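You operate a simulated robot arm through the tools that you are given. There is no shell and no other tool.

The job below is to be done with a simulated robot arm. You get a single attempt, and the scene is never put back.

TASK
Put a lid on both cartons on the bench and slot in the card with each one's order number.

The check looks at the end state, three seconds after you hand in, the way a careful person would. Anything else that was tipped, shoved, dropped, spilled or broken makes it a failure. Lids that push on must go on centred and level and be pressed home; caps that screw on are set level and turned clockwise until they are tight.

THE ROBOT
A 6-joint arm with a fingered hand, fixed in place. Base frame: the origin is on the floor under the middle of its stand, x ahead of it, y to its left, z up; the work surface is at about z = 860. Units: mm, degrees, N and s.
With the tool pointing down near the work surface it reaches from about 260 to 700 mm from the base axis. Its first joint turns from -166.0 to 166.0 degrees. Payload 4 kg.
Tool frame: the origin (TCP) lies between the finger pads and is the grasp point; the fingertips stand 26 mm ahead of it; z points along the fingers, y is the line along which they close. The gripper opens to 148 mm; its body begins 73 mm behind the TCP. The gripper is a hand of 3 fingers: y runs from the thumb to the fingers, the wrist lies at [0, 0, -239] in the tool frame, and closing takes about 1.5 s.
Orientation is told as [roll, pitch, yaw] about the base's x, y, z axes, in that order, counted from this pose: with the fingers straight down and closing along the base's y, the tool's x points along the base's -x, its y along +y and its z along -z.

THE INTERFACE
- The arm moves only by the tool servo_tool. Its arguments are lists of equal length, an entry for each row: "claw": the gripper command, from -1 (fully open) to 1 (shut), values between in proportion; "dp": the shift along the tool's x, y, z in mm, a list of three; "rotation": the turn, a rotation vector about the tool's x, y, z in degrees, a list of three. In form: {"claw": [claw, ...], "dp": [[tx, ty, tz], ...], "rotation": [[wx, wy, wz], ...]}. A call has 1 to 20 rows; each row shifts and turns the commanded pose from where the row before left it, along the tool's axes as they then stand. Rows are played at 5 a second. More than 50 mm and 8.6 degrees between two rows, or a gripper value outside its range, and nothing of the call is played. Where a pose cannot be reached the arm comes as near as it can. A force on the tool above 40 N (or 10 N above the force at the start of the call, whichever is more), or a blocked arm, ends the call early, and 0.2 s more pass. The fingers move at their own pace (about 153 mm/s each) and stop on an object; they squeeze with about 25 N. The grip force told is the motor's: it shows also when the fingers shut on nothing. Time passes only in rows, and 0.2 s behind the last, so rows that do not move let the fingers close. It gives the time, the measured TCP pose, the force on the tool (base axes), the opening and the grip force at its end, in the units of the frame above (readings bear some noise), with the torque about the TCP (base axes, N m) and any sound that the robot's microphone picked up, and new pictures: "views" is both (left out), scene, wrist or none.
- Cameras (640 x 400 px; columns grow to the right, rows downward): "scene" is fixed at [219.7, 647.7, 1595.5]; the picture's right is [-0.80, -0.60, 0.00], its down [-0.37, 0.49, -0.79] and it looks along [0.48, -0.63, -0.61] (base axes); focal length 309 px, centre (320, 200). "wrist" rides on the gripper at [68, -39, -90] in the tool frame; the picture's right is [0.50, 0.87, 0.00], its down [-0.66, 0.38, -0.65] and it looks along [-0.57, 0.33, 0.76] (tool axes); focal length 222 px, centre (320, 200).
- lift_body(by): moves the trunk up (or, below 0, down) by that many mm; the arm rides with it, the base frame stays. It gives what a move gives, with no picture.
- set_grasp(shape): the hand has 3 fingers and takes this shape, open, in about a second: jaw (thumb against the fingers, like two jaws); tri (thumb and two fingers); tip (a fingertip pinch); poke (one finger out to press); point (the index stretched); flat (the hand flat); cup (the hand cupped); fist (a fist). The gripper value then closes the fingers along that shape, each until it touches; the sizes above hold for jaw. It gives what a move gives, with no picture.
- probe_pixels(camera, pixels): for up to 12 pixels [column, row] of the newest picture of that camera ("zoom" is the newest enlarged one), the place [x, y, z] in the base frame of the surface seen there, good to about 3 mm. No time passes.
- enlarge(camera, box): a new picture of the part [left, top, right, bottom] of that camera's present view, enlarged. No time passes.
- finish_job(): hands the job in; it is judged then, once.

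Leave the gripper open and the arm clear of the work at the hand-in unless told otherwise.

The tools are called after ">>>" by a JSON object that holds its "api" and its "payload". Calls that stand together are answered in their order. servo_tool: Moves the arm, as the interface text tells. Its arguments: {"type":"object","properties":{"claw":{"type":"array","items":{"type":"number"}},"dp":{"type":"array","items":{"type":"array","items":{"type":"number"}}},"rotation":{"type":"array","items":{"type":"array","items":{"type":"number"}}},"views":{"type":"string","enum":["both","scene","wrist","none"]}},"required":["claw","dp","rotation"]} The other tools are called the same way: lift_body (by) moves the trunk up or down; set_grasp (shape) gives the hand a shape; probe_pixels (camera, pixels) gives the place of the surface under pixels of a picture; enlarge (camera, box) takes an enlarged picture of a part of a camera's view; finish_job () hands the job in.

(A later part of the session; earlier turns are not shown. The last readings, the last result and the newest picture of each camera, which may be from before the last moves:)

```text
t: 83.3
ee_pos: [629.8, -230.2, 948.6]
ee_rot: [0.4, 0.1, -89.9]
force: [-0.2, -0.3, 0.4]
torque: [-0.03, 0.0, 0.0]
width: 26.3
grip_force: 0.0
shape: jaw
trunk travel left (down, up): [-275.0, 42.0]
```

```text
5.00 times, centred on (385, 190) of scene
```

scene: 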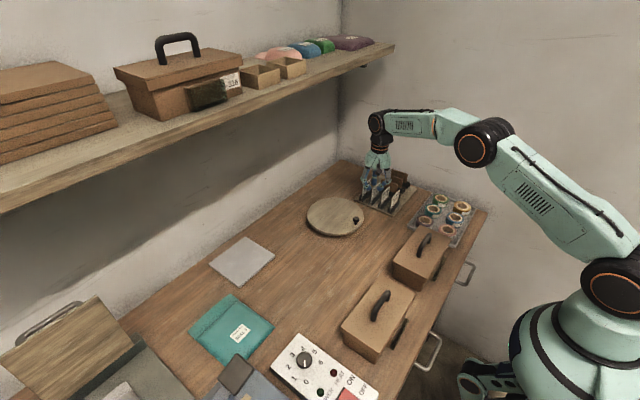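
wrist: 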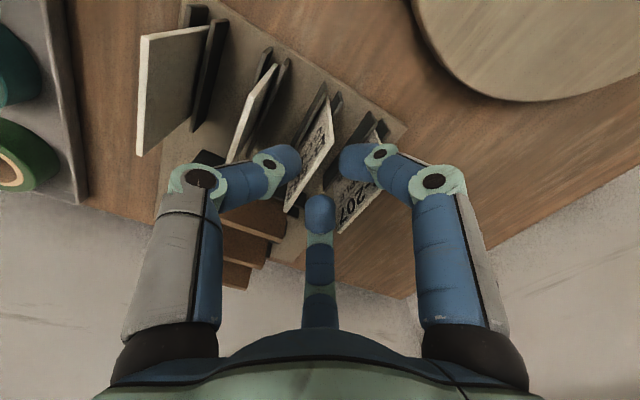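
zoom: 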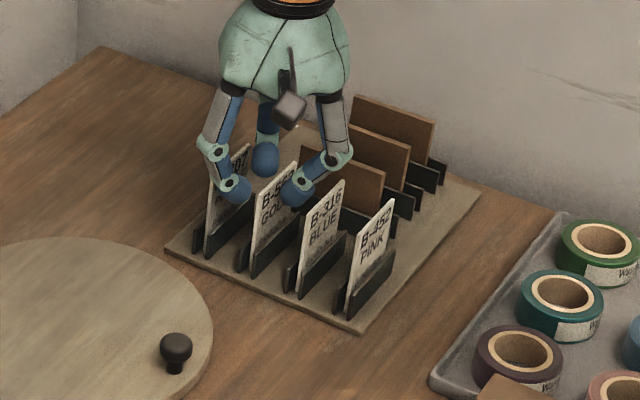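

The GOLD card is cleanly between the thumb and the two fingers, with clearance to BLUE and PURPLE. I'll lower 2 mm more and close.

>>> {"api": "servo_tool", "payload": {"claw": [0.65, 0.75, 0.85, 1, 1, 1, 1, 1], "dp": [[0, 0, 2], [0, 0, 0], [0, 0, 0], [0, 0, 0], [0, 0, 0], [0, 0, 0], [0, 0, 0], [0, 0, 0]], "rotation": [[0, 0, 0], [0, 0, 0], [0, 0, 0], [0, 0, 0], [0, 0, 0], [0, 0, 0], [0, 0, 0], [0, 0, 0]], "views": "both"}}

>>> {"api": "enlarge", "payload": {"camera": "wrist", "box": [225, 75, 425, 225]}}

>>> {"api": "enlarge", "payload": {"camera": "scene", "box": [345, 150, 425, 230]}}

```text
t: 85.1
ee_pos: [629.4, -230.6, 945.8]
ee_rot: [0.4, 0.0, -90.0]
force: [-0.3, 0.5, -0.2]
torque: [0.01, 0.04, 0.0]
width: 0.9
grip_force: 25.1
shape: jaw
trunk travel left (down, up): [-275.0, 42.0]
```

scene: 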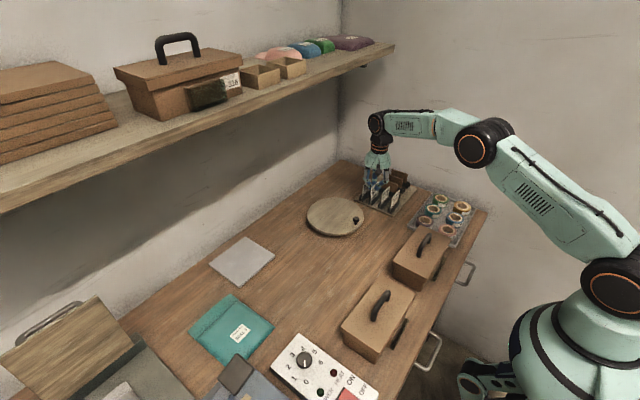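
wrist: 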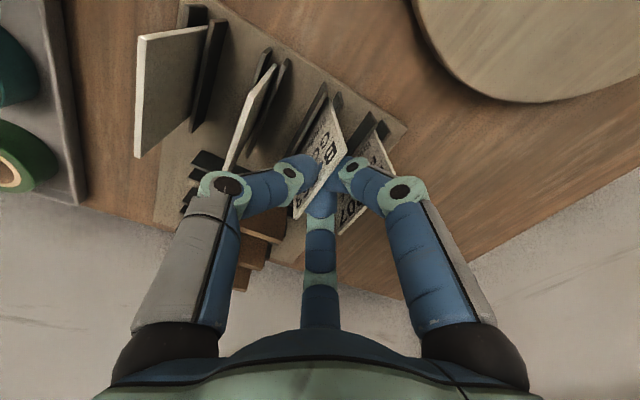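

```text
2.67 times, centred on (325, 150) of wrist
```

zoom: 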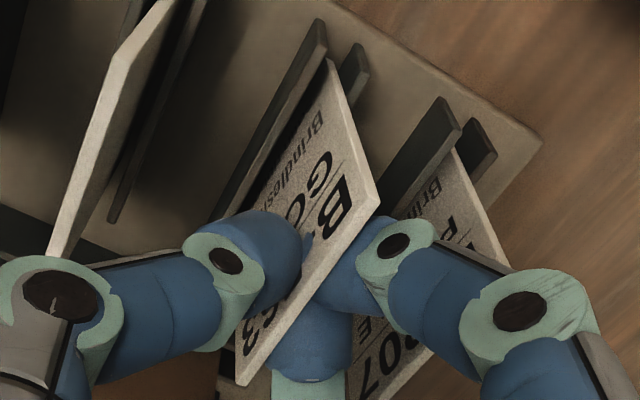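

```text
5.00 times, centred on (385, 190) of scene
```

zoom: 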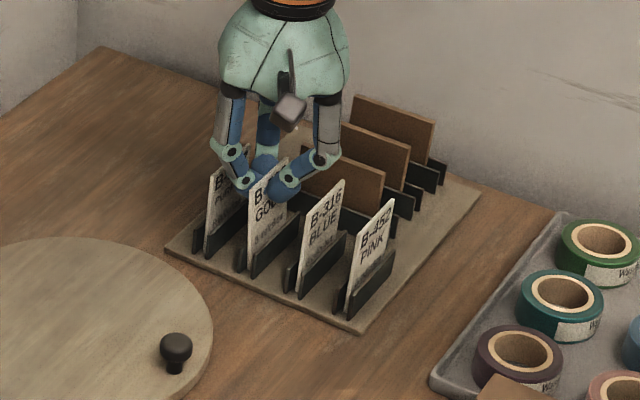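

The card is gripped, but the thumb pushed its top about 8 mm toward +x, so it leans in the rail. With the grip on, I'll ease the hand back 8 mm in -x so the card stands upright again, then check.

>>> {"api": "servo_tool", "payload": {"claw": [1, 1, 1, 1, 1], "dp": [[0, -2, 0], [0, -2, 0], [0, -2, 0], [0, -2, 0], [0, 0, 0]], "rotation": [[0, 0, 0], [0, 0, 0], [0, 0, 0], [0, 0, 0], [0, 0, 0]], "views": "both"}}

>>> {"api": "enlarge", "payload": {"camera": "wrist", "box": [225, 75, 425, 225]}}

>>> {"api": "enlarge", "payload": {"camera": "scene", "box": [345, 150, 425, 230]}}

```text
t: 86.3
ee_pos: [622.2, -231.3, 944.8]
ee_rot: [0.3, 0.1, -89.9]
force: [-0.1, 0.0, -0.3]
torque: [0.0, 0.0, 0.02]
width: 0.8
grip_force: 25.1
shape: jaw
trunk travel left (down, up): [-275.0, 42.0]
```

scene: 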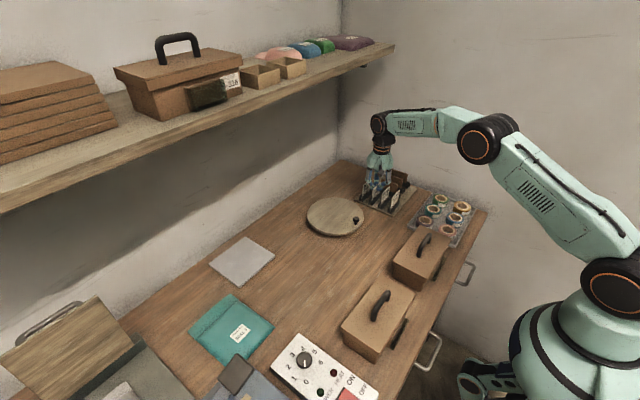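
wrist: 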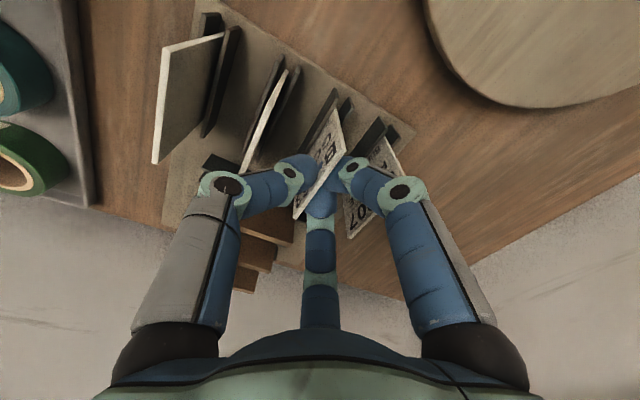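

```text
2.67 times, centred on (325, 150) of wrist
```

zoom: 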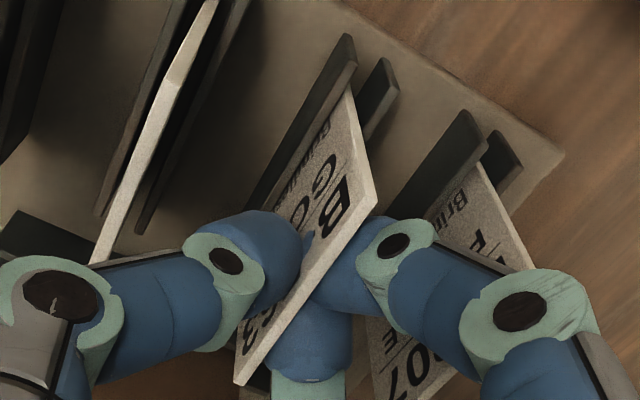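

```text
5.00 times, centred on (385, 190) of scene
```

zoom: 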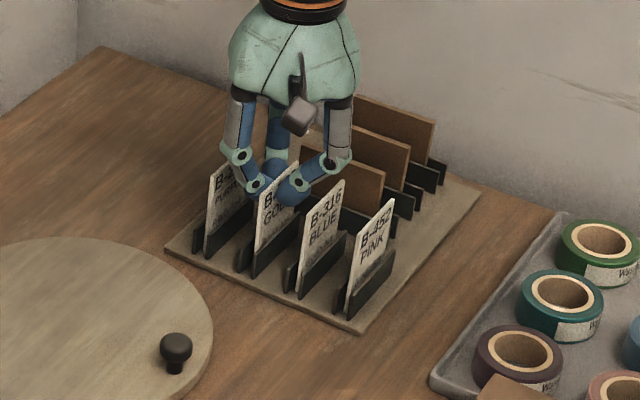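

The card stands upright now. Lifting straight up, slowly first.

>>> {"api": "servo_tool", "payload": {"claw": [1, 1, 1, 1, 1, 1, 1, 1], "dp": [[0, 0, -8], [0, 0, -12], [0, 0, -15], [0, 0, -15], [0, 0, -20], [0, 0, -20], [0, 0, 0], [0, 0, 0]], "rotation": [[0, 0, 0], [0, 0, 0], [0, 0, 0], [0, 0, 0], [0, 0, 0], [0, 0, 0], [0, 0, 0], [0, 0, 0]], "views": "both"}}

>>> {"api": "enlarge", "payload": {"camera": "wrist", "box": [225, 75, 425, 225]}}

>>> {"api": "enlarge", "payload": {"camera": "scene", "box": [345, 130, 425, 210]}}

```text
t: 88.1
ee_pos: [622.8, -230.8, 1036.6]
ee_rot: [0.5, 0.1, -90.0]
force: [0.7, 0.0, -0.2]
torque: [-0.01, 0.02, 0.01]
width: 1.0
grip_force: 25.1
shape: jaw
trunk travel left (down, up): [-275.0, 42.0]
```

scene: 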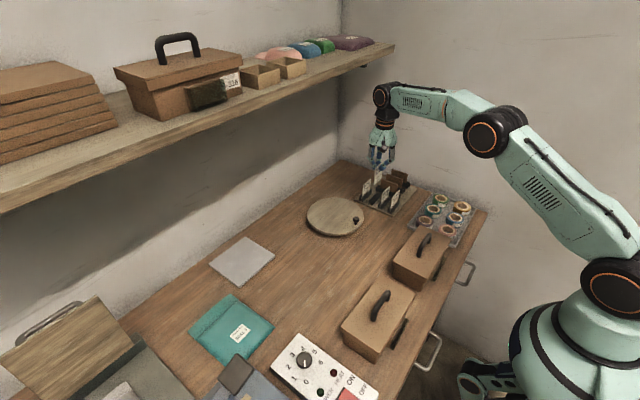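
wrist: 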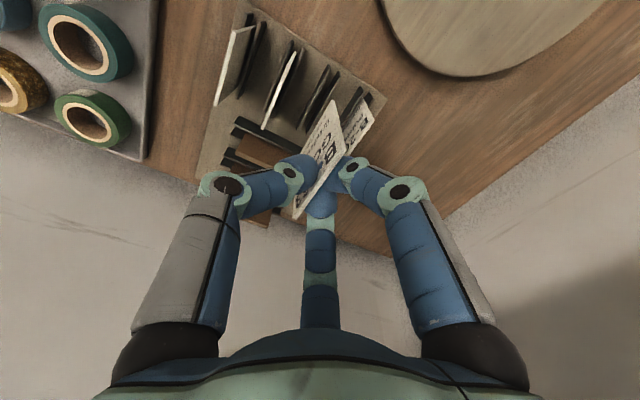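

```text
2.67 times, centred on (325, 150) of wrist
```

zoom: 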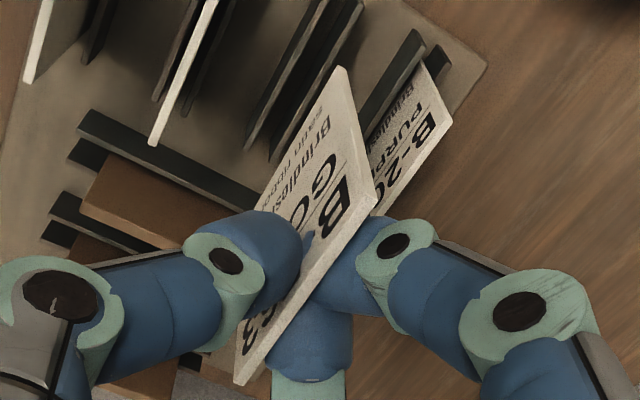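

```text
5.00 times, centred on (385, 170) of scene
```

zoom: 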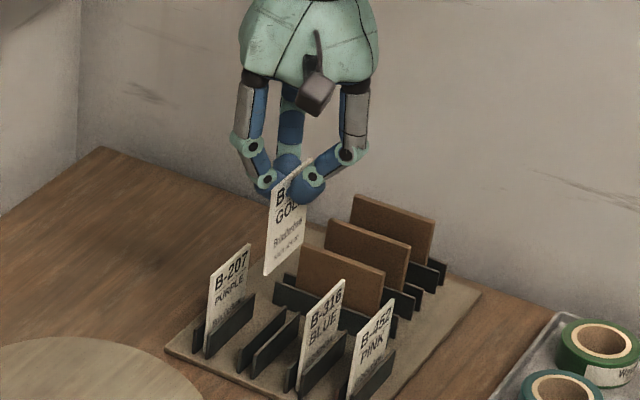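

The GOLD card came out cleanly and the neighbours are untouched. I'll carry it to above pocket A, raising to z≈1085 so it clears the lid handle.

>>> {"api": "servo_tool", "payload": {"claw": [1, 1, 1, 1, 1, 1, 1, 1, 1, 1, 1, 1], "dp": [[0, 0, -25], [0, -10, -25], [22, -35, 0], [22, -35, 0], [22, -35, 0], [22, -35, 0], [22, -35, 0], [22, -35, 0], [22, -35, 0], [22, -35, 0], [24, -32, 0], [0, 0, 0]], "rotation": [[0, 0, 0], [0, 0, 0], [0, 0, 0], [0, 0, 0], [0, 0, 0], [0, 0, 0], [0, 0, 0], [0, 0, 0], [0, 0, 0], [0, 0, 0], [0, 0, 0], [0, 0, 0]], "views": "both"}}

>>> {"api": "enlarge", "payload": {"camera": "scene", "box": [410, 180, 510, 290]}}

>>> {"api": "enlarge", "payload": {"camera": "wrist", "box": [225, 75, 425, 225]}}

```text
t: 90.7
ee_pos: [296.8, -30.4, 1082.7]
ee_rot: [0.4, 0.1, -90.1]
force: [0.0, 0.0, 0.3]
torque: [0.01, 0.0, 0.0]
width: 0.8
grip_force: 24.7
shape: jaw
trunk travel left (down, up): [-275.0, 42.0]
```

scene: 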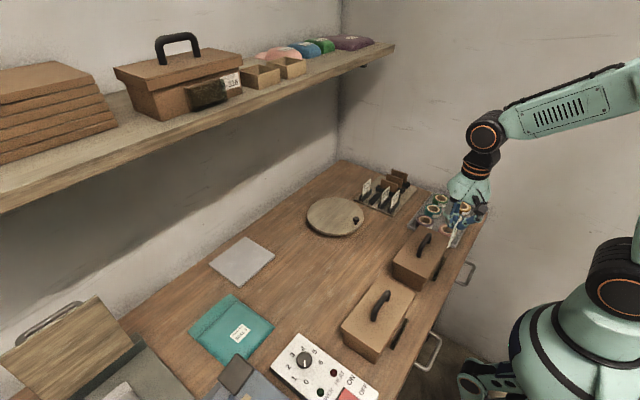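
wrist: 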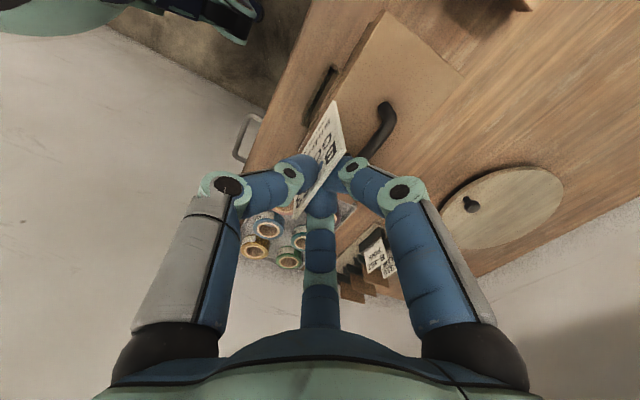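

```text
3.64 times, centred on (460, 235) of scene
```

zoom: 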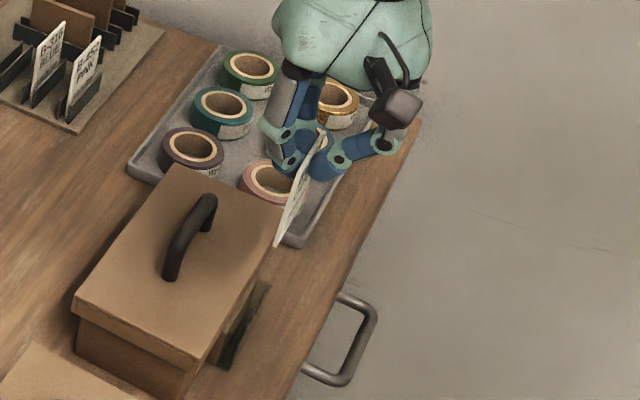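

```text
2.67 times, centred on (325, 150) of wrist
```

zoom: 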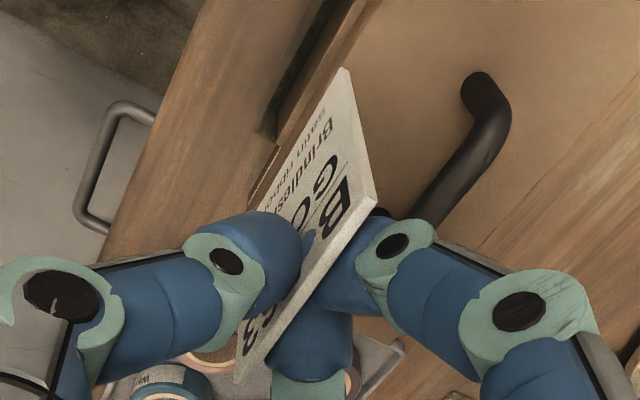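

I'll probe the card itself (edges and face) in the wrist zoom to determine its x position and tilt.

>>> {"api": "probe_pixels", "payload": {"camera": "zoom", "pixels": [[345, 75], [352, 100], [360, 135], [368, 170], [375, 195], [335, 100], [300, 150], [275, 185], [340, 180], [355, 230], [330, 265], [250, 365]]}}

>>> {"api": "enlarge", "payload": {"camera": "scene", "box": [430, 210, 470, 255]}}

>>> {"api": "probe_pixels", "payload": {"camera": "zoom", "pixels": [[240, 290], [260, 250], [280, 210], [300, 160], [320, 120], [225, 320], [330, 90], [250, 300], [290, 220], [340, 110], [370, 60], [310, 180]]}}

```text
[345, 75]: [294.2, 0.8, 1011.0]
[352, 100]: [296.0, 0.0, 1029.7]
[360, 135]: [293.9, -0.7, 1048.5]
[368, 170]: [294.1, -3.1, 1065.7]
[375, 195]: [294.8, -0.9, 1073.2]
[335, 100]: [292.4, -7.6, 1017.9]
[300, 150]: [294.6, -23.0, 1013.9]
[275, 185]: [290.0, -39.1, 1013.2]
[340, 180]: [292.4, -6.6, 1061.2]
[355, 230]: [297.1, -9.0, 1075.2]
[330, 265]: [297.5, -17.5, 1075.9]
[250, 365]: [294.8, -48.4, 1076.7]
```

```text
8.89 times, centred on (450, 232) of scene
```

zoom: 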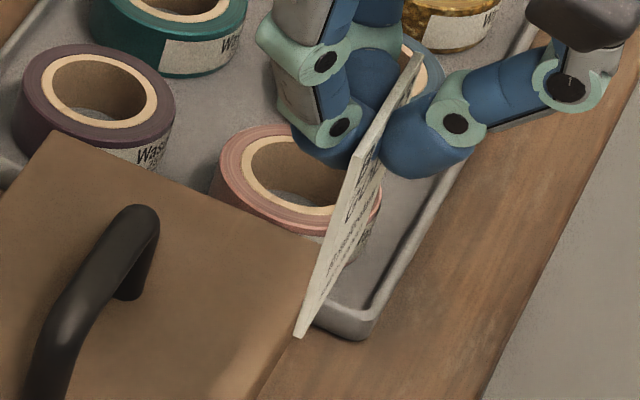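

```text
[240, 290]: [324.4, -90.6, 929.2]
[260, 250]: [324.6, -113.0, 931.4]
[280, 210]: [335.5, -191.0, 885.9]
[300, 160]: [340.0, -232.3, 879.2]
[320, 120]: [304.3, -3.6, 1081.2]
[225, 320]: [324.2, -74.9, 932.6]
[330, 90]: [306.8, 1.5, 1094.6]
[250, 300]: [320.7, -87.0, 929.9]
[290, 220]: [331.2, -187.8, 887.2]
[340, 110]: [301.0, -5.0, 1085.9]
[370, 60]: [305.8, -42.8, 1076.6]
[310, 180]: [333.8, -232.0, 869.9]
```

>>> {"api": "probe_pixels", "payload": {"camera": "zoom", "pixels": [[357, 158], [345, 200], [332, 240], [318, 285], [305, 320], [298, 333], [375, 150], [360, 210], [415, 58], [395, 90], [340, 250], [350, 190]]}}

```text
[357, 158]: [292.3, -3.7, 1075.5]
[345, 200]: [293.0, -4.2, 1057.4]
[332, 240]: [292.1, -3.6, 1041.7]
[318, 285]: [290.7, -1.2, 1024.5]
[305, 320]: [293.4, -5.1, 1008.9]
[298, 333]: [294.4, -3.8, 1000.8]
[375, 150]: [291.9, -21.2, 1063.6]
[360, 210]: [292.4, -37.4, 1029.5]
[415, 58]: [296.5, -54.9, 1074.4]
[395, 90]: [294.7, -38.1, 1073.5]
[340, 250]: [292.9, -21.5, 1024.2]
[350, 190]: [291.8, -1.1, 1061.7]
```

The card hangs vertical: centre x≈294, y≈-28, top z≈1075, bottom ≈1003. Now I'll zoom on the pocket from the scene camera again to fix the slot's x by ray geometry.

>>> {"api": "enlarge", "payload": {"camera": "scene", "box": [424, 255, 450, 287]}}

>>> {"api": "probe_pixels", "payload": {"camera": "zoom", "pixels": [[260, 205], [275, 190], [300, 160], [330, 120], [355, 80], [270, 230], [290, 230], [310, 230], [285, 260], [330, 180], [370, 130], [400, 60]]}}

```text
12.50 times, centred on (437, 271) of scene
```

zoom: 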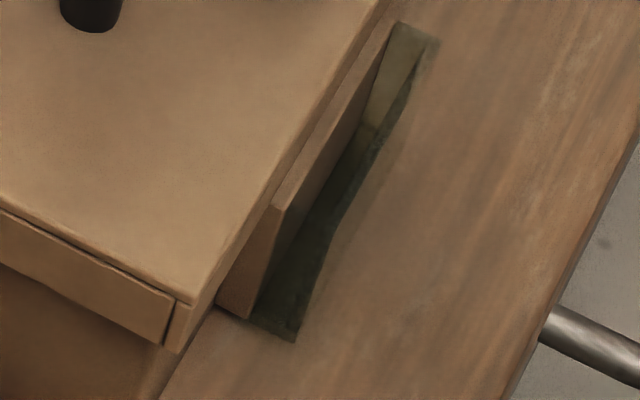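

```text
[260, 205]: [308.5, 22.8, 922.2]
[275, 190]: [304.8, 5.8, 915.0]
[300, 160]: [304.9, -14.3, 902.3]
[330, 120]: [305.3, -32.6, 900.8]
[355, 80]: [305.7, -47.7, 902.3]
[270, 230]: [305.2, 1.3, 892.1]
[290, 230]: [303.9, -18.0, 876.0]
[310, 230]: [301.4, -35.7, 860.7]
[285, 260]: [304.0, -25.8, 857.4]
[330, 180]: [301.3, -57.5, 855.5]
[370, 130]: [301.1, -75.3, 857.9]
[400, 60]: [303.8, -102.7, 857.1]
```

By ray geometry the block's face is about x 303.5 and the pane about 9–11 mm in front of it. That puts the slot centre near x≈299.5, y≈-32, with the top at 902. I'll shift the card (+5.5, -3.5) and lower until its bottom is a few millimetres above the pocket, then compare directly.

>>> {"api": "servo_tool", "payload": {"claw": [1, 1, 1, 1, 1, 1], "dp": [[-3.5, 5.5, 0], [0, 0, 25], [0, 0, 25], [0, 0, 25], [0, 0, 15], [0, 0, 0]], "rotation": [[0, 0, 0], [0, 0, 0], [0, 0, 0], [0, 0, 0], [0, 0, 0], [0, 0, 0]], "views": "both"}}

>>> {"api": "enlarge", "payload": {"camera": "scene", "box": [415, 235, 465, 290]}}

>>> {"api": "enlarge", "payload": {"camera": "wrist", "box": [260, 55, 380, 185]}}

```text
t: 92.1
ee_pos: [306.3, -32.9, 993.0]
ee_rot: [0.4, 0.1, -90.0]
force: [-0.6, 0.0, 0.0]
torque: [0.0, -0.01, -0.03]
width: 0.9
grip_force: 24.4
shape: jaw
trunk travel left (down, up): [-275.0, 42.0]
```

scene: 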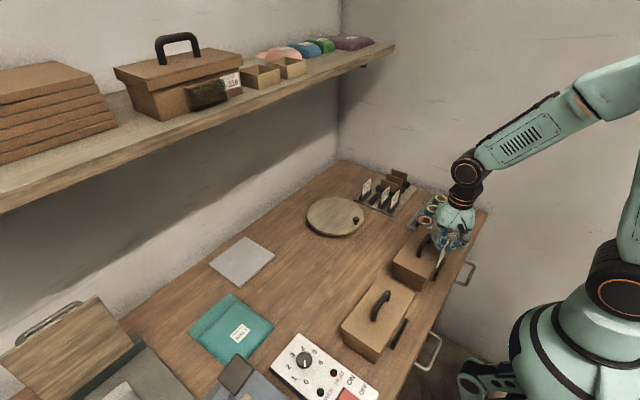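
wrist: 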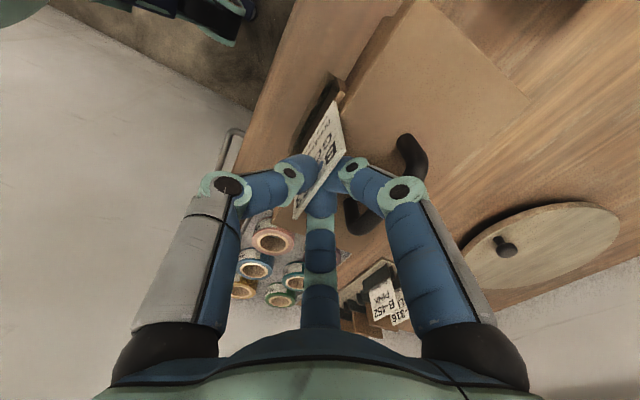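

```text
7.27 times, centred on (440, 262) of scene
```

zoom: 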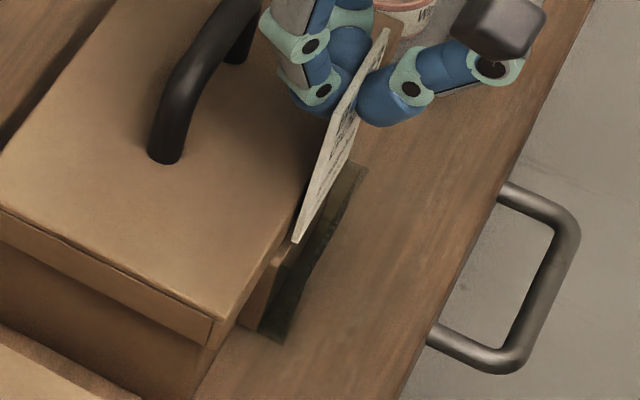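

```text
3.08 times, centred on (320, 120) of wrist
```

zoom: 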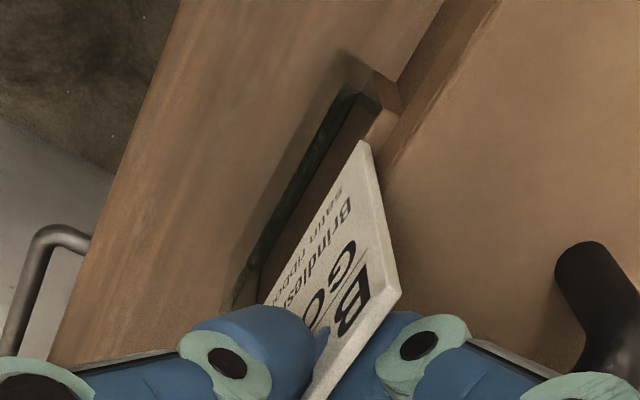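

I'll probe the card's lower edge and the pocket parts in both views.

>>> {"api": "probe_pixels", "payload": {"camera": "zoom", "pixels": [[363, 150], [370, 180], [380, 220], [392, 265], [397, 290], [350, 165], [330, 190], [310, 220], [385, 125], [380, 105], [350, 110], [320, 160]]}}

>>> {"api": "enlarge", "payload": {"camera": "scene", "box": [424, 250, 450, 285]}}

>>> {"api": "probe_pixels", "payload": {"camera": "zoom", "pixels": [[265, 240], [275, 215], [290, 180], [305, 145], [320, 105], [280, 235], [300, 200], [320, 160], [262, 250], [240, 270], [300, 240], [340, 110]]}}

```text
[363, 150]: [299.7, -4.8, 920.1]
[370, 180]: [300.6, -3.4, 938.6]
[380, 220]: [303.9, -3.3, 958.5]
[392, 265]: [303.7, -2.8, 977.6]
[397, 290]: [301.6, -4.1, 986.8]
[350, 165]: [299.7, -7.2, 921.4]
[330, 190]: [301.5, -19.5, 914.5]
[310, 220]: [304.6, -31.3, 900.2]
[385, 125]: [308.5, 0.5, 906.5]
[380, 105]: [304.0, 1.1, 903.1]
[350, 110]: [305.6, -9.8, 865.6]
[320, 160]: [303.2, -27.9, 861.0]
```

```text
11.43 times, centred on (437, 268) of scene
```

zoom: 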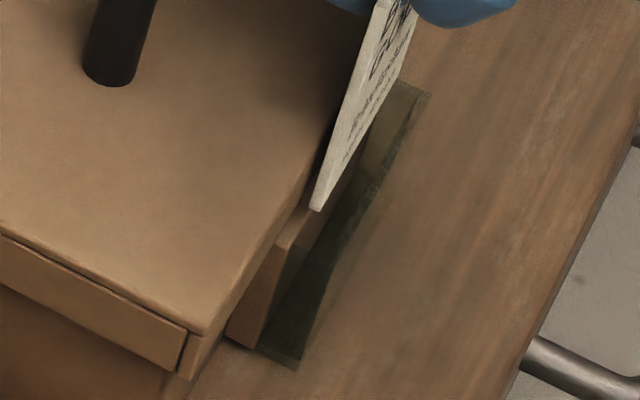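

```text
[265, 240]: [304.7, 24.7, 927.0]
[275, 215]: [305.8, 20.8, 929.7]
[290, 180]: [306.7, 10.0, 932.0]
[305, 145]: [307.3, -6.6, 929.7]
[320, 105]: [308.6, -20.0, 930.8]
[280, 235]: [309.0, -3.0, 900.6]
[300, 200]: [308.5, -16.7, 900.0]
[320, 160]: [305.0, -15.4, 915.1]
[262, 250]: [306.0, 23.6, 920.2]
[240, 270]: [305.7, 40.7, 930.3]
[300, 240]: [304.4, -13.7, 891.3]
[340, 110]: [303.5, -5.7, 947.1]
```

In matching image coordinates the slot runs from about x 296.3 to 304.5, with centre ≈300.3. The card is 1.5–2.5 mm too far toward the block. I'll shift (-2, -2) and lower gently 15 mm, watching force.

>>> {"api": "servo_tool", "payload": {"claw": [1, 1, 1, 1, 1, 1, 1], "dp": [[-2, -2, 0], [0, 0, 3], [0, 0, 3], [0, 0, 3], [0, 0, 3], [0, 0, 3], [0, 0, 0]], "rotation": [[0, 0, 0], [0, 0, 0], [0, 0, 0], [0, 0, 0], [0, 0, 0], [0, 0, 0], [0, 0, 0]], "views": "both"}}

>>> {"api": "enlarge", "payload": {"camera": "scene", "box": [424, 250, 450, 285]}}

>>> {"api": "enlarge", "payload": {"camera": "wrist", "box": [260, 55, 380, 185]}}

```text
t: 93.7
ee_pos: [303.1, -36.7, 979.4]
ee_rot: [0.4, 0.2, -90.0]
force: [-0.7, 0.8, -0.6]
torque: [0.0, 0.01, -0.01]
width: 0.8
grip_force: 25.2
shape: jaw
trunk travel left (down, up): [-275.0, 42.0]
```

scene: 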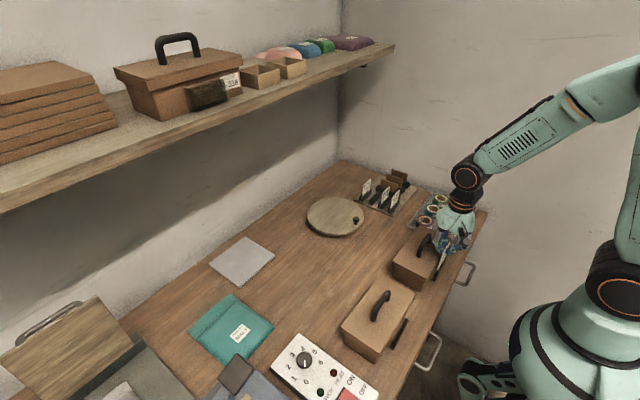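
wrist: 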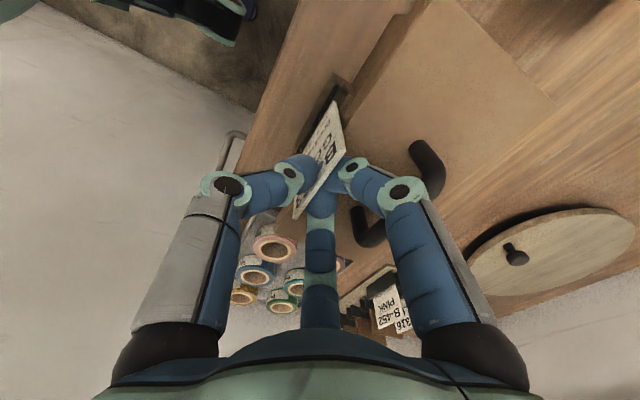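

```text
11.43 times, centred on (437, 268) of scene
```

zoom: 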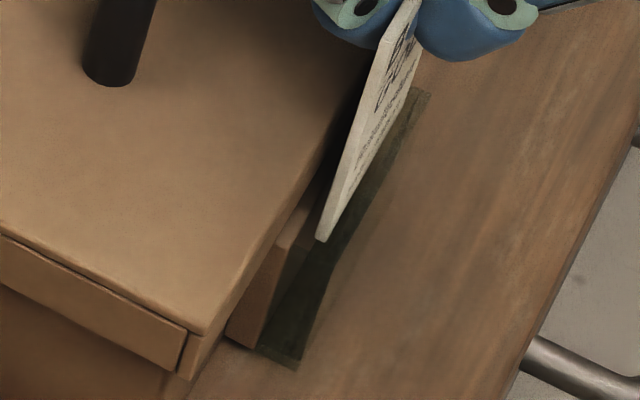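

```text
3.08 times, centred on (320, 120) of wrist
```

zoom: 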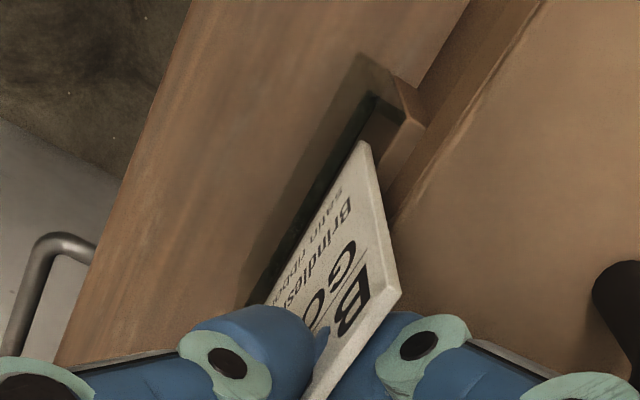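

The card's bottom corner is at about z 898, between the block edge and the pane, so it's entering the slot with no force. Lowering 18 mm more in 3 mm steps.

>>> {"api": "servo_tool", "payload": {"claw": [1, 1, 1, 1, 1, 1, 1], "dp": [[0, 0, 3], [0, 0, 3], [0, 0, 3], [0, 0, 3], [0, 0, 3], [0, 0, 3], [0, 0, 0]], "rotation": [[0, 0, 0], [0, 0, 0], [0, 0, 0], [0, 0, 0], [0, 0, 0], [0, 0, 0], [0, 0, 0]], "views": "both"}}

>>> {"api": "enlarge", "payload": {"camera": "scene", "box": [424, 250, 450, 285]}}

>>> {"api": "enlarge", "payload": {"camera": "wrist", "box": [260, 55, 380, 185]}}

```text
t: 95.3
ee_pos: [304.1, -35.9, 960.7]
ee_rot: [0.4, 0.1, -90.0]
force: [-0.1, -0.5, 1.0]
torque: [0.04, 0.01, -0.02]
width: 0.9
grip_force: 24.9
shape: jaw
trunk travel left (down, up): [-275.0, 42.0]
```

scene: 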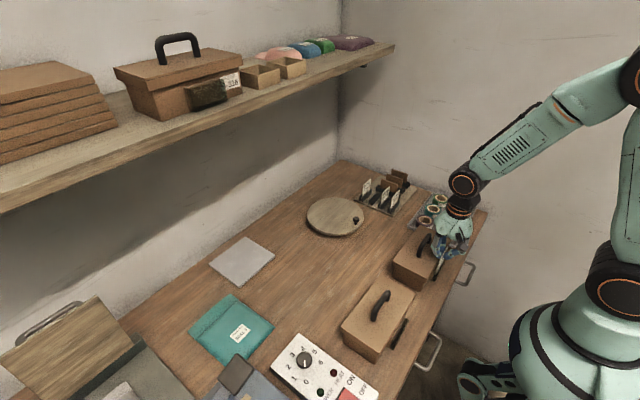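
wrist: 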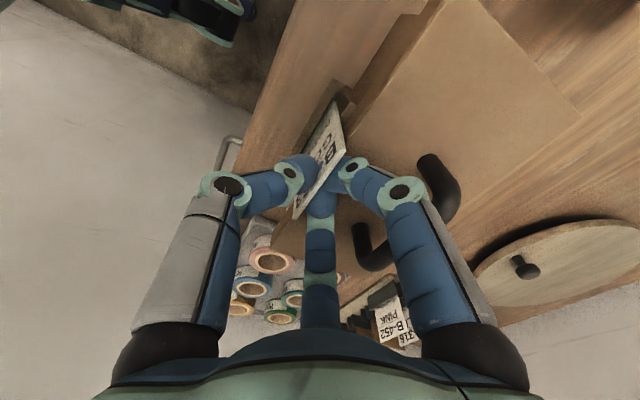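

```text
11.43 times, centred on (437, 268) of scene
```

zoom: 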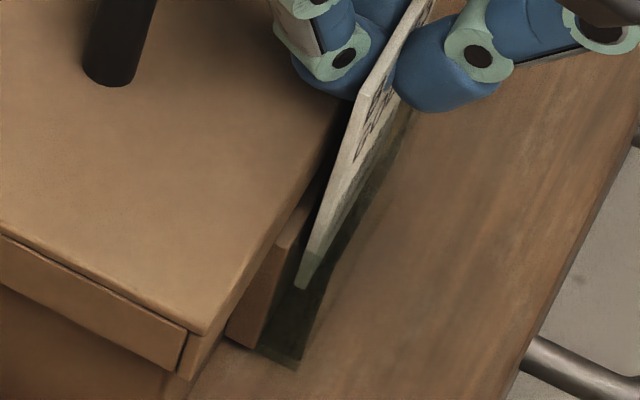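

```text
3.08 times, centred on (320, 120) of wrist
```

zoom: 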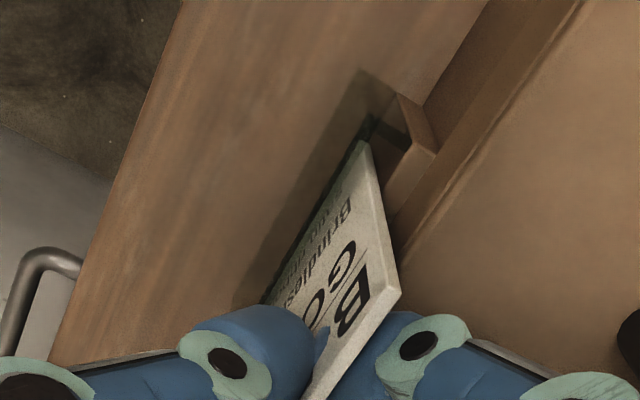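

The card's lower part now shows dimmed behind the pane, so it's properly inside the slot (bottom ≈ z 879). I'll open slightly to release and let it drop home, then rise and look.

>>> {"api": "servo_tool", "payload": {"claw": [0.9, 0.8, 0.7, 0.6, 0.6, 0.6], "dp": [[0, 0, 0], [0, 0, 0], [0, 0, 0], [0, 0, 0], [0, 0, 0], [0, 0, 0]], "rotation": [[0, 0, 0], [0, 0, 0], [0, 0, 0], [0, 0, 0], [0, 0, 0], [0, 0, 0]], "views": "both"}}

>>> {"api": "enlarge", "payload": {"camera": "scene", "box": [420, 240, 460, 285]}}

>>> {"api": "enlarge", "payload": {"camera": "wrist", "box": [240, 75, 400, 225]}}

```text
t: 96.7
ee_pos: [304.9, -37.0, 959.2]
ee_rot: [0.3, 0.1, -90.0]
force: [-0.4, -1.0, 3.2]
torque: [0.0, -0.03, -0.01]
width: 29.2
grip_force: 0.1
shape: jaw
trunk travel left (down, up): [-275.0, 42.0]
```

scene: 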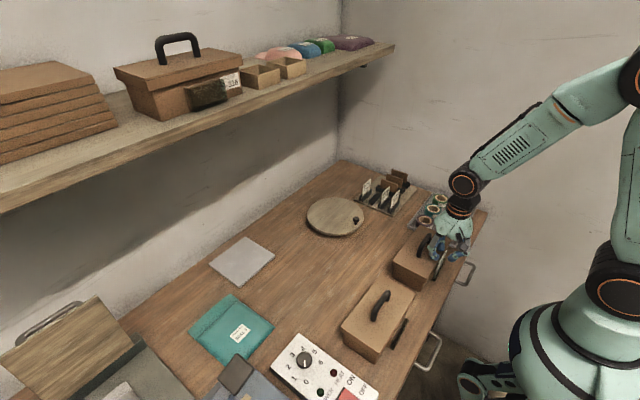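
wrist: 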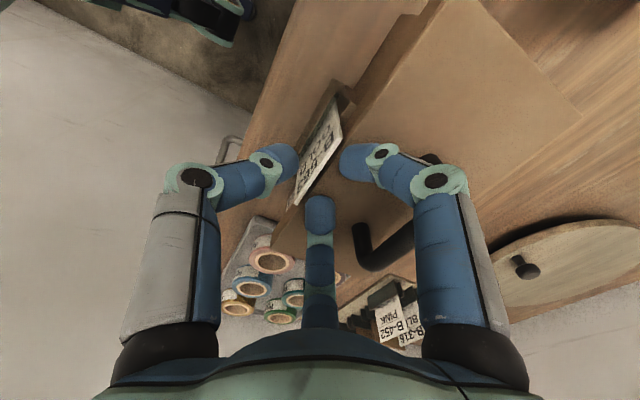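

```text
8.89 times, centred on (440, 262) of scene
```

zoom: 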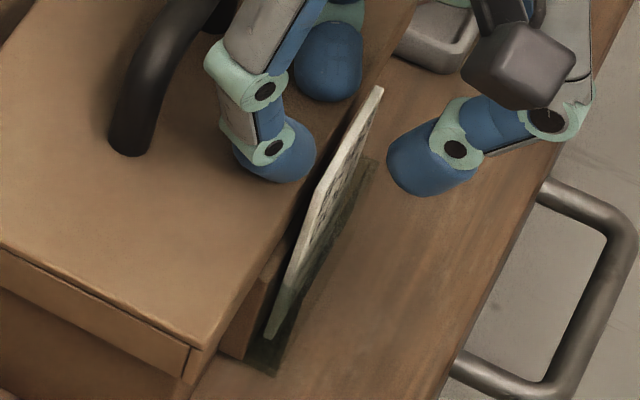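

```text
2.67 times, centred on (320, 150) of wrist
```

zoom: 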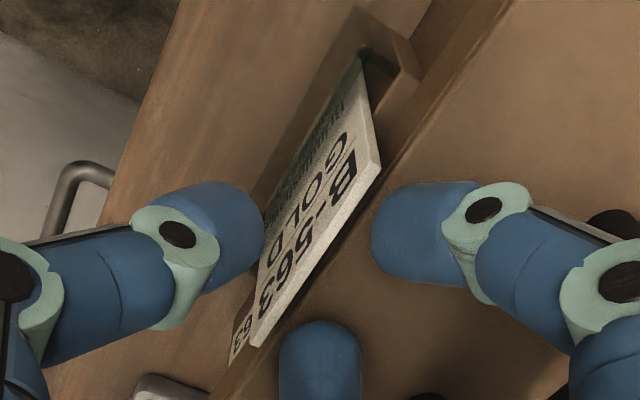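

GOLD has dropped into the pocket and reads toward the robot. Rising straight up, then I'll check it.

>>> {"api": "servo_tool", "payload": {"claw": [0.6, 0.6, 0.6, 0.6, 0.6, 0.6], "dp": [[0, 0, -10], [0, 0, -20], [0, 0, -30], [0, 0, -30], [0, 0, -30], [0, 0, 0]], "rotation": [[0, 0, 0], [0, 0, 0], [0, 0, 0], [0, 0, 0], [0, 0, 0], [0, 0, 0]], "views": "both"}}

>>> {"api": "enlarge", "payload": {"camera": "scene", "box": [420, 240, 460, 285]}}

>>> {"api": "probe_pixels", "payload": {"camera": "zoom", "pixels": [[270, 330], [290, 270], [318, 190], [340, 150], [378, 92], [310, 250], [340, 180], [280, 310], [300, 240], [250, 310], [350, 200], [330, 240]]}}

>>> {"api": "enlarge", "payload": {"camera": "wrist", "box": [250, 20, 400, 170]}}

```text
t: 98.1
ee_pos: [303.5, -36.8, 1078.6]
ee_rot: [0.4, 0.1, -90.0]
force: [0.2, -0.2, 0.2]
torque: [0.0, 0.01, 0.0]
width: 29.3
grip_force: 0.1
shape: jaw
trunk travel left (down, up): [-275.0, 42.0]
```

scene: 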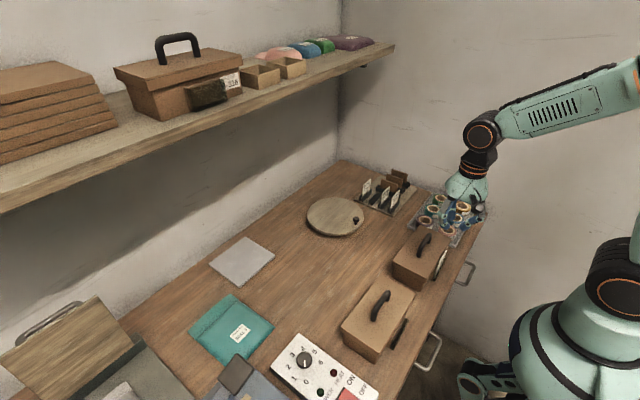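
wrist: 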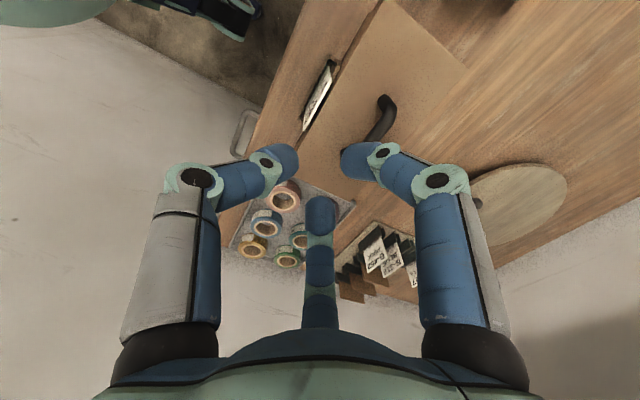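

```text
8.89 times, centred on (440, 262) of scene
```

zoom: 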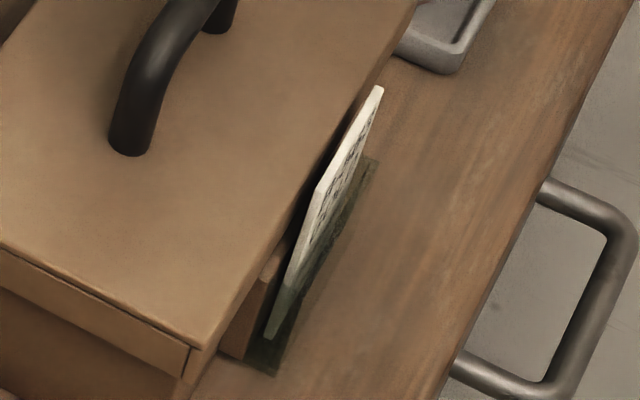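

```text
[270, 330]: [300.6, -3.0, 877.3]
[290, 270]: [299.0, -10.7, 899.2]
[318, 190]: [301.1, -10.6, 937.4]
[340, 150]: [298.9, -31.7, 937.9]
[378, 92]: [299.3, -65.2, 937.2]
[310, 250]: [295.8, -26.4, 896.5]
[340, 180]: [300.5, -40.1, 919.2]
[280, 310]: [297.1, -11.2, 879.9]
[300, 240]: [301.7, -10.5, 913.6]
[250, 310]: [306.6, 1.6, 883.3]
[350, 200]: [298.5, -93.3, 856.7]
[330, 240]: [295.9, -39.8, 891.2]
```

```text
2.67 times, centred on (325, 95) of wrist
```

zoom: 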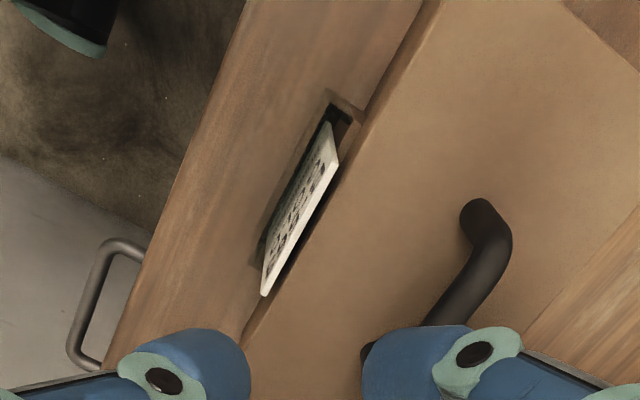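

GOLD sits upright on the pocket floor (top z≈937, as in the rack), x≈300, facing the robot. Next is PURPLE, which is near the edge of the reach at about 698 mm, so I'll raise the trunk 42 mm to bring the shoulder closer to wrist height.

>>> {"api": "lift_body", "payload": {"by": 42}}

>>> {"api": "servo_tool", "payload": {"claw": [0.3, 0.3, 0.3, 0.3, 0.3, 0.3, 0.3, 0.3, 0.3, 0.3, 0.3], "dp": [[-21, 36, 0], [-21, 36, 0], [-21, 36, 0], [-21, 36, 0], [-21, 36, 0], [-21, 36, 0], [-21, 36, 5], [-21, 36, 20], [-21, 36, 20], [0, 15, 20], [0, 0, 0]], "rotation": [[0, 0, 0], [0, 0, 0], [0, 0, 0], [0, 0, 0], [0, 0, 0], [0, 0, 0], [0, 0, 0], [0, 0, 0], [0, 0, 0], [0, 0, 0], [0, 0, 0]], "views": "both"}}

```text
t: 99.0
ee_pos: [302.3, -37.9, 1123.1]
ee_rot: [0.4, 0.1, -90.0]
force: [0.3, 0.5, -0.3]
torque: [-0.01, 0.0, 0.04]
width: 29.6
grip_force: 0.0
shape: jaw
trunk travel left (down, up): [-317.0, 0.0]
```

```text
t: 101.4
ee_pos: [639.8, -225.8, 1060.3]
ee_rot: [0.4, 0.0, -90.1]
force: [-0.3, -0.5, -0.2]
torque: [0.0, 0.02, -0.02]
width: 51.3
grip_force: 0.0
shape: jaw
trunk travel left (down, up): [-317.0, 0.0]
```

scene: 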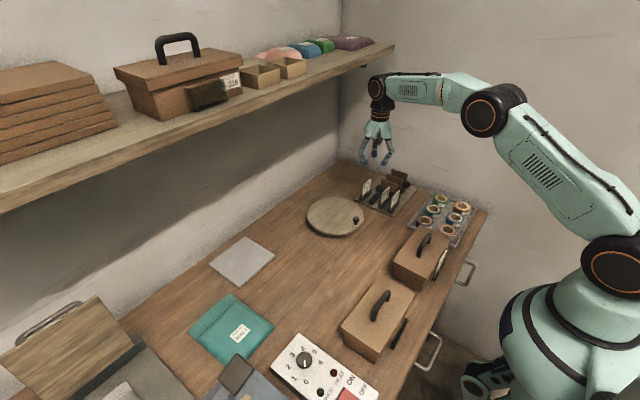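
wrist: 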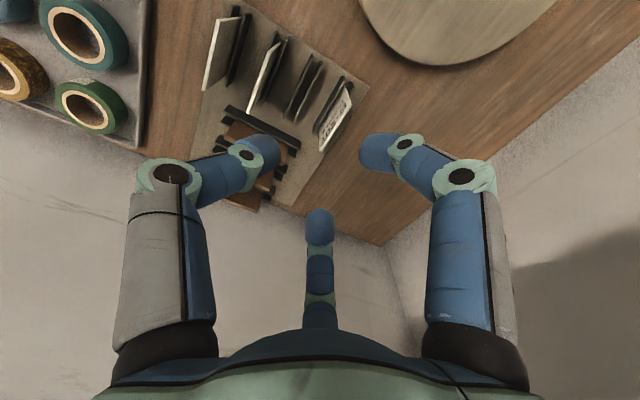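

I'm above the rack with the trunk raised. I'll zoom and probe the PURPLE card at wrist (335,120).

>>> {"api": "enlarge", "payload": {"camera": "wrist", "box": [280, 60, 380, 170]}}

>>> {"api": "probe_pixels", "payload": {"camera": "zoom", "pixels": [[390, 150], [375, 180], [355, 215], [335, 250], [320, 280], [385, 155], [365, 190], [345, 230], [370, 150], [350, 190], [330, 220], [395, 140]]}}

```text
3.64 times, centred on (330, 115) of wrist
```

zoom: 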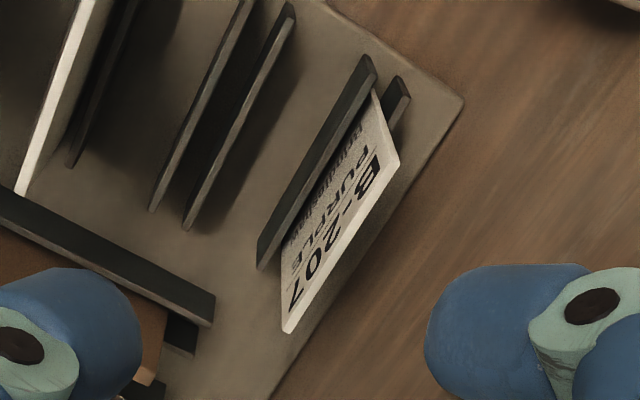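

```text
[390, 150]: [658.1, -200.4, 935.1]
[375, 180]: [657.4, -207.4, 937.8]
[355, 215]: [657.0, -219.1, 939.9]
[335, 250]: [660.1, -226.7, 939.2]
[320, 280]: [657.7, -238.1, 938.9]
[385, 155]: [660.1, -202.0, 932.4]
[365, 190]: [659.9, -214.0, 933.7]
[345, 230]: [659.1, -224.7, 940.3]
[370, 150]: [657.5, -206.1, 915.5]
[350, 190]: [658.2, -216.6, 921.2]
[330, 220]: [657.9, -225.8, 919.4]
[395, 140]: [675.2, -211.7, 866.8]
```

The PURPLE card's centre is at x≈659, y≈-227. With GOLD gone there's room on the thumb side, so I'll use about a 44 mm opening and go to (658,-228,985) first.

>>> {"api": "servo_tool", "payload": {"claw": [0.4, 0.4, 0.4, 0.4, 0.4], "dp": [[-2.2, 10, 25], [0, 8.2, 25], [0, 0, 25], [0, 0, 0], [0, 0, 0]], "rotation": [[0, 0, 0], [0, 0, 0], [0, 0, 0], [0, 0, 0], [0, 0, 0]], "views": "both"}}

>>> {"api": "enlarge", "payload": {"camera": "wrist", "box": [225, 75, 425, 225]}}

>>> {"api": "probe_pixels", "payload": {"camera": "zoom", "pixels": [[225, 230], [215, 260], [200, 195], [385, 225], [390, 255], [410, 195], [305, 335], [290, 345], [330, 345], [305, 365], [320, 150], [340, 180]]}}

```text
t: 102.6
ee_pos: [661.2, -229.4, 985.2]
ee_rot: [0.4, 0.1, -90.0]
force: [-0.1, -0.6, 0.1]
torque: [0.0, 0.03, 0.0]
width: 44.6
grip_force: 0.1
shape: jaw
trunk travel left (down, up): [-317.0, 0.0]
```

scene: 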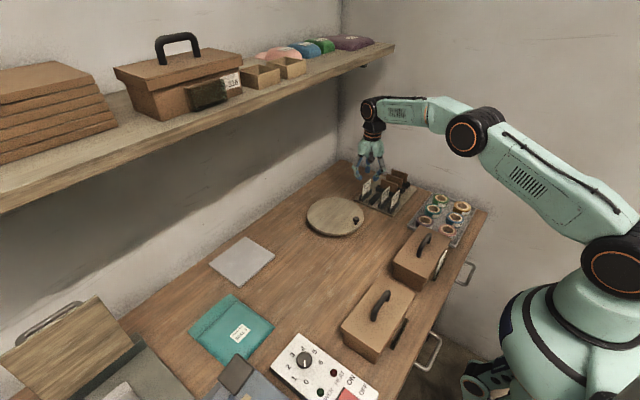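
wrist: 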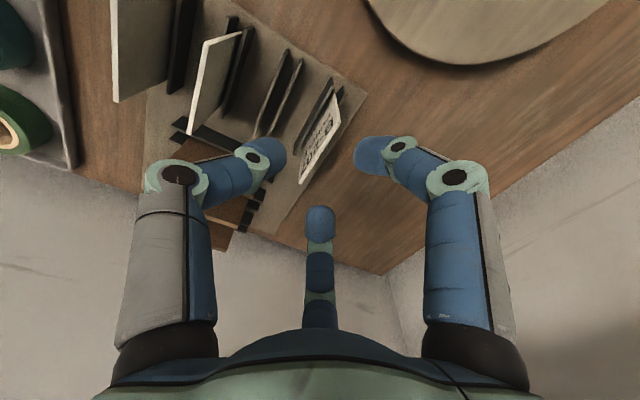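

```text
2.67 times, centred on (325, 150) of wrist
```

zoom: 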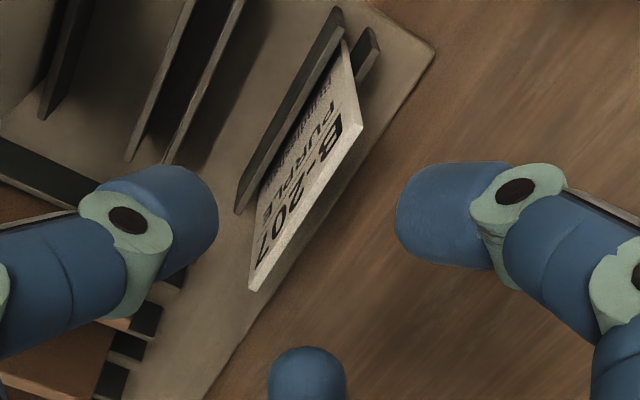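

```text
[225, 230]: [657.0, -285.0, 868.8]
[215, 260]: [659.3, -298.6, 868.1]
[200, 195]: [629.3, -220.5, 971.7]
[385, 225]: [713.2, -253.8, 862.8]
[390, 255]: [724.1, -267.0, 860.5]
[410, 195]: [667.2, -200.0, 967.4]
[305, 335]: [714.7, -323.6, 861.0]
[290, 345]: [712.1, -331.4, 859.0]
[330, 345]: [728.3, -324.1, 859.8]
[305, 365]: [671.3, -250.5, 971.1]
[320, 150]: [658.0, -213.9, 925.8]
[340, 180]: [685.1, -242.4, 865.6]
```

Reached, with the card roughly centred between thumb and fingers. Lowering to z≈946.

>>> {"api": "servo_tool", "payload": {"claw": [0.4, 0.4, 0.4, 0.4, 0.4, 0.4], "dp": [[0, -1, 10], [0, 0, 10], [0, 0, 10], [0, 0, 9], [0, 0, 0], [0, 0, 0]], "rotation": [[0, 0, 0], [0, 0, 0], [0, 0, 0], [0, 0, 0], [0, 0, 0], [0, 0, 0]], "views": "both"}}

>>> {"api": "enlarge", "payload": {"camera": "wrist", "box": [225, 75, 425, 225]}}

>>> {"api": "enlarge", "payload": {"camera": "scene", "box": [335, 140, 415, 220]}}

```text
t: 104.0
ee_pos: [658.8, -228.3, 945.8]
ee_rot: [0.4, 0.1, -90.0]
force: [0.4, 0.8, 0.6]
torque: [-0.01, -0.03, -0.02]
width: 44.8
grip_force: 0.2
shape: jaw
trunk travel left (down, up): [-317.0, 0.0]
```

scene: 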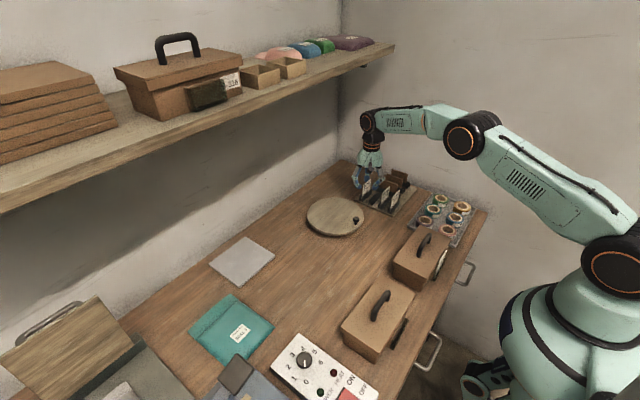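
wrist: 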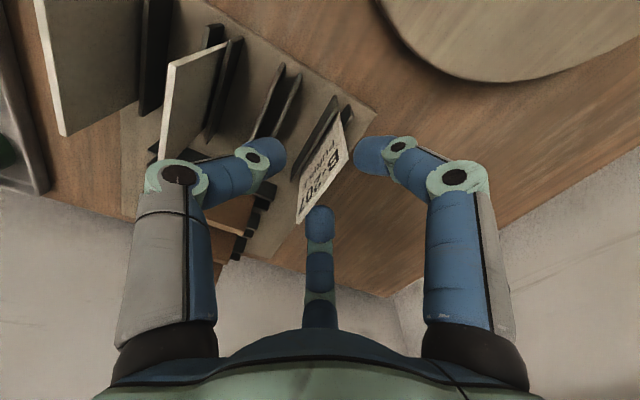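

```text
2.67 times, centred on (325, 150) of wrist
```

zoom: 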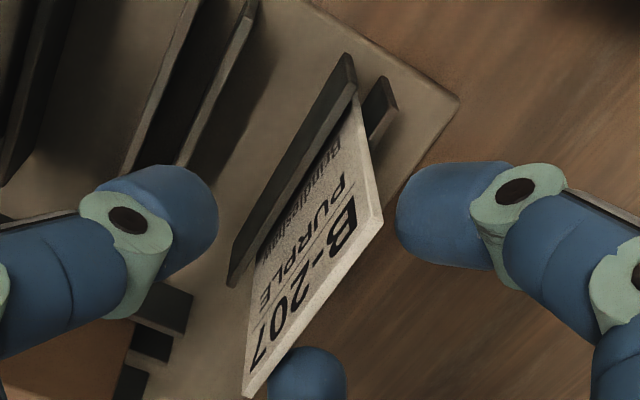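

```text
5.00 times, centred on (375, 180) of scene
```

zoom: 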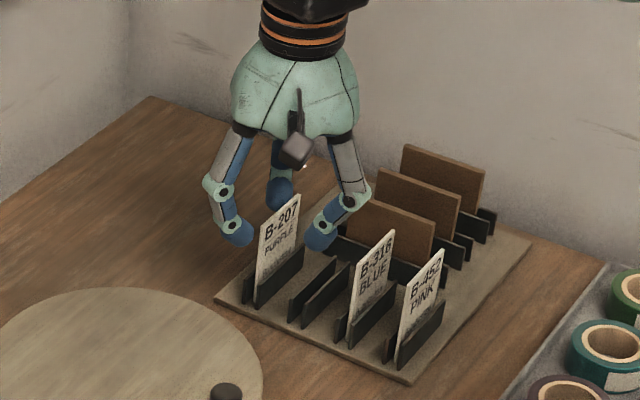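

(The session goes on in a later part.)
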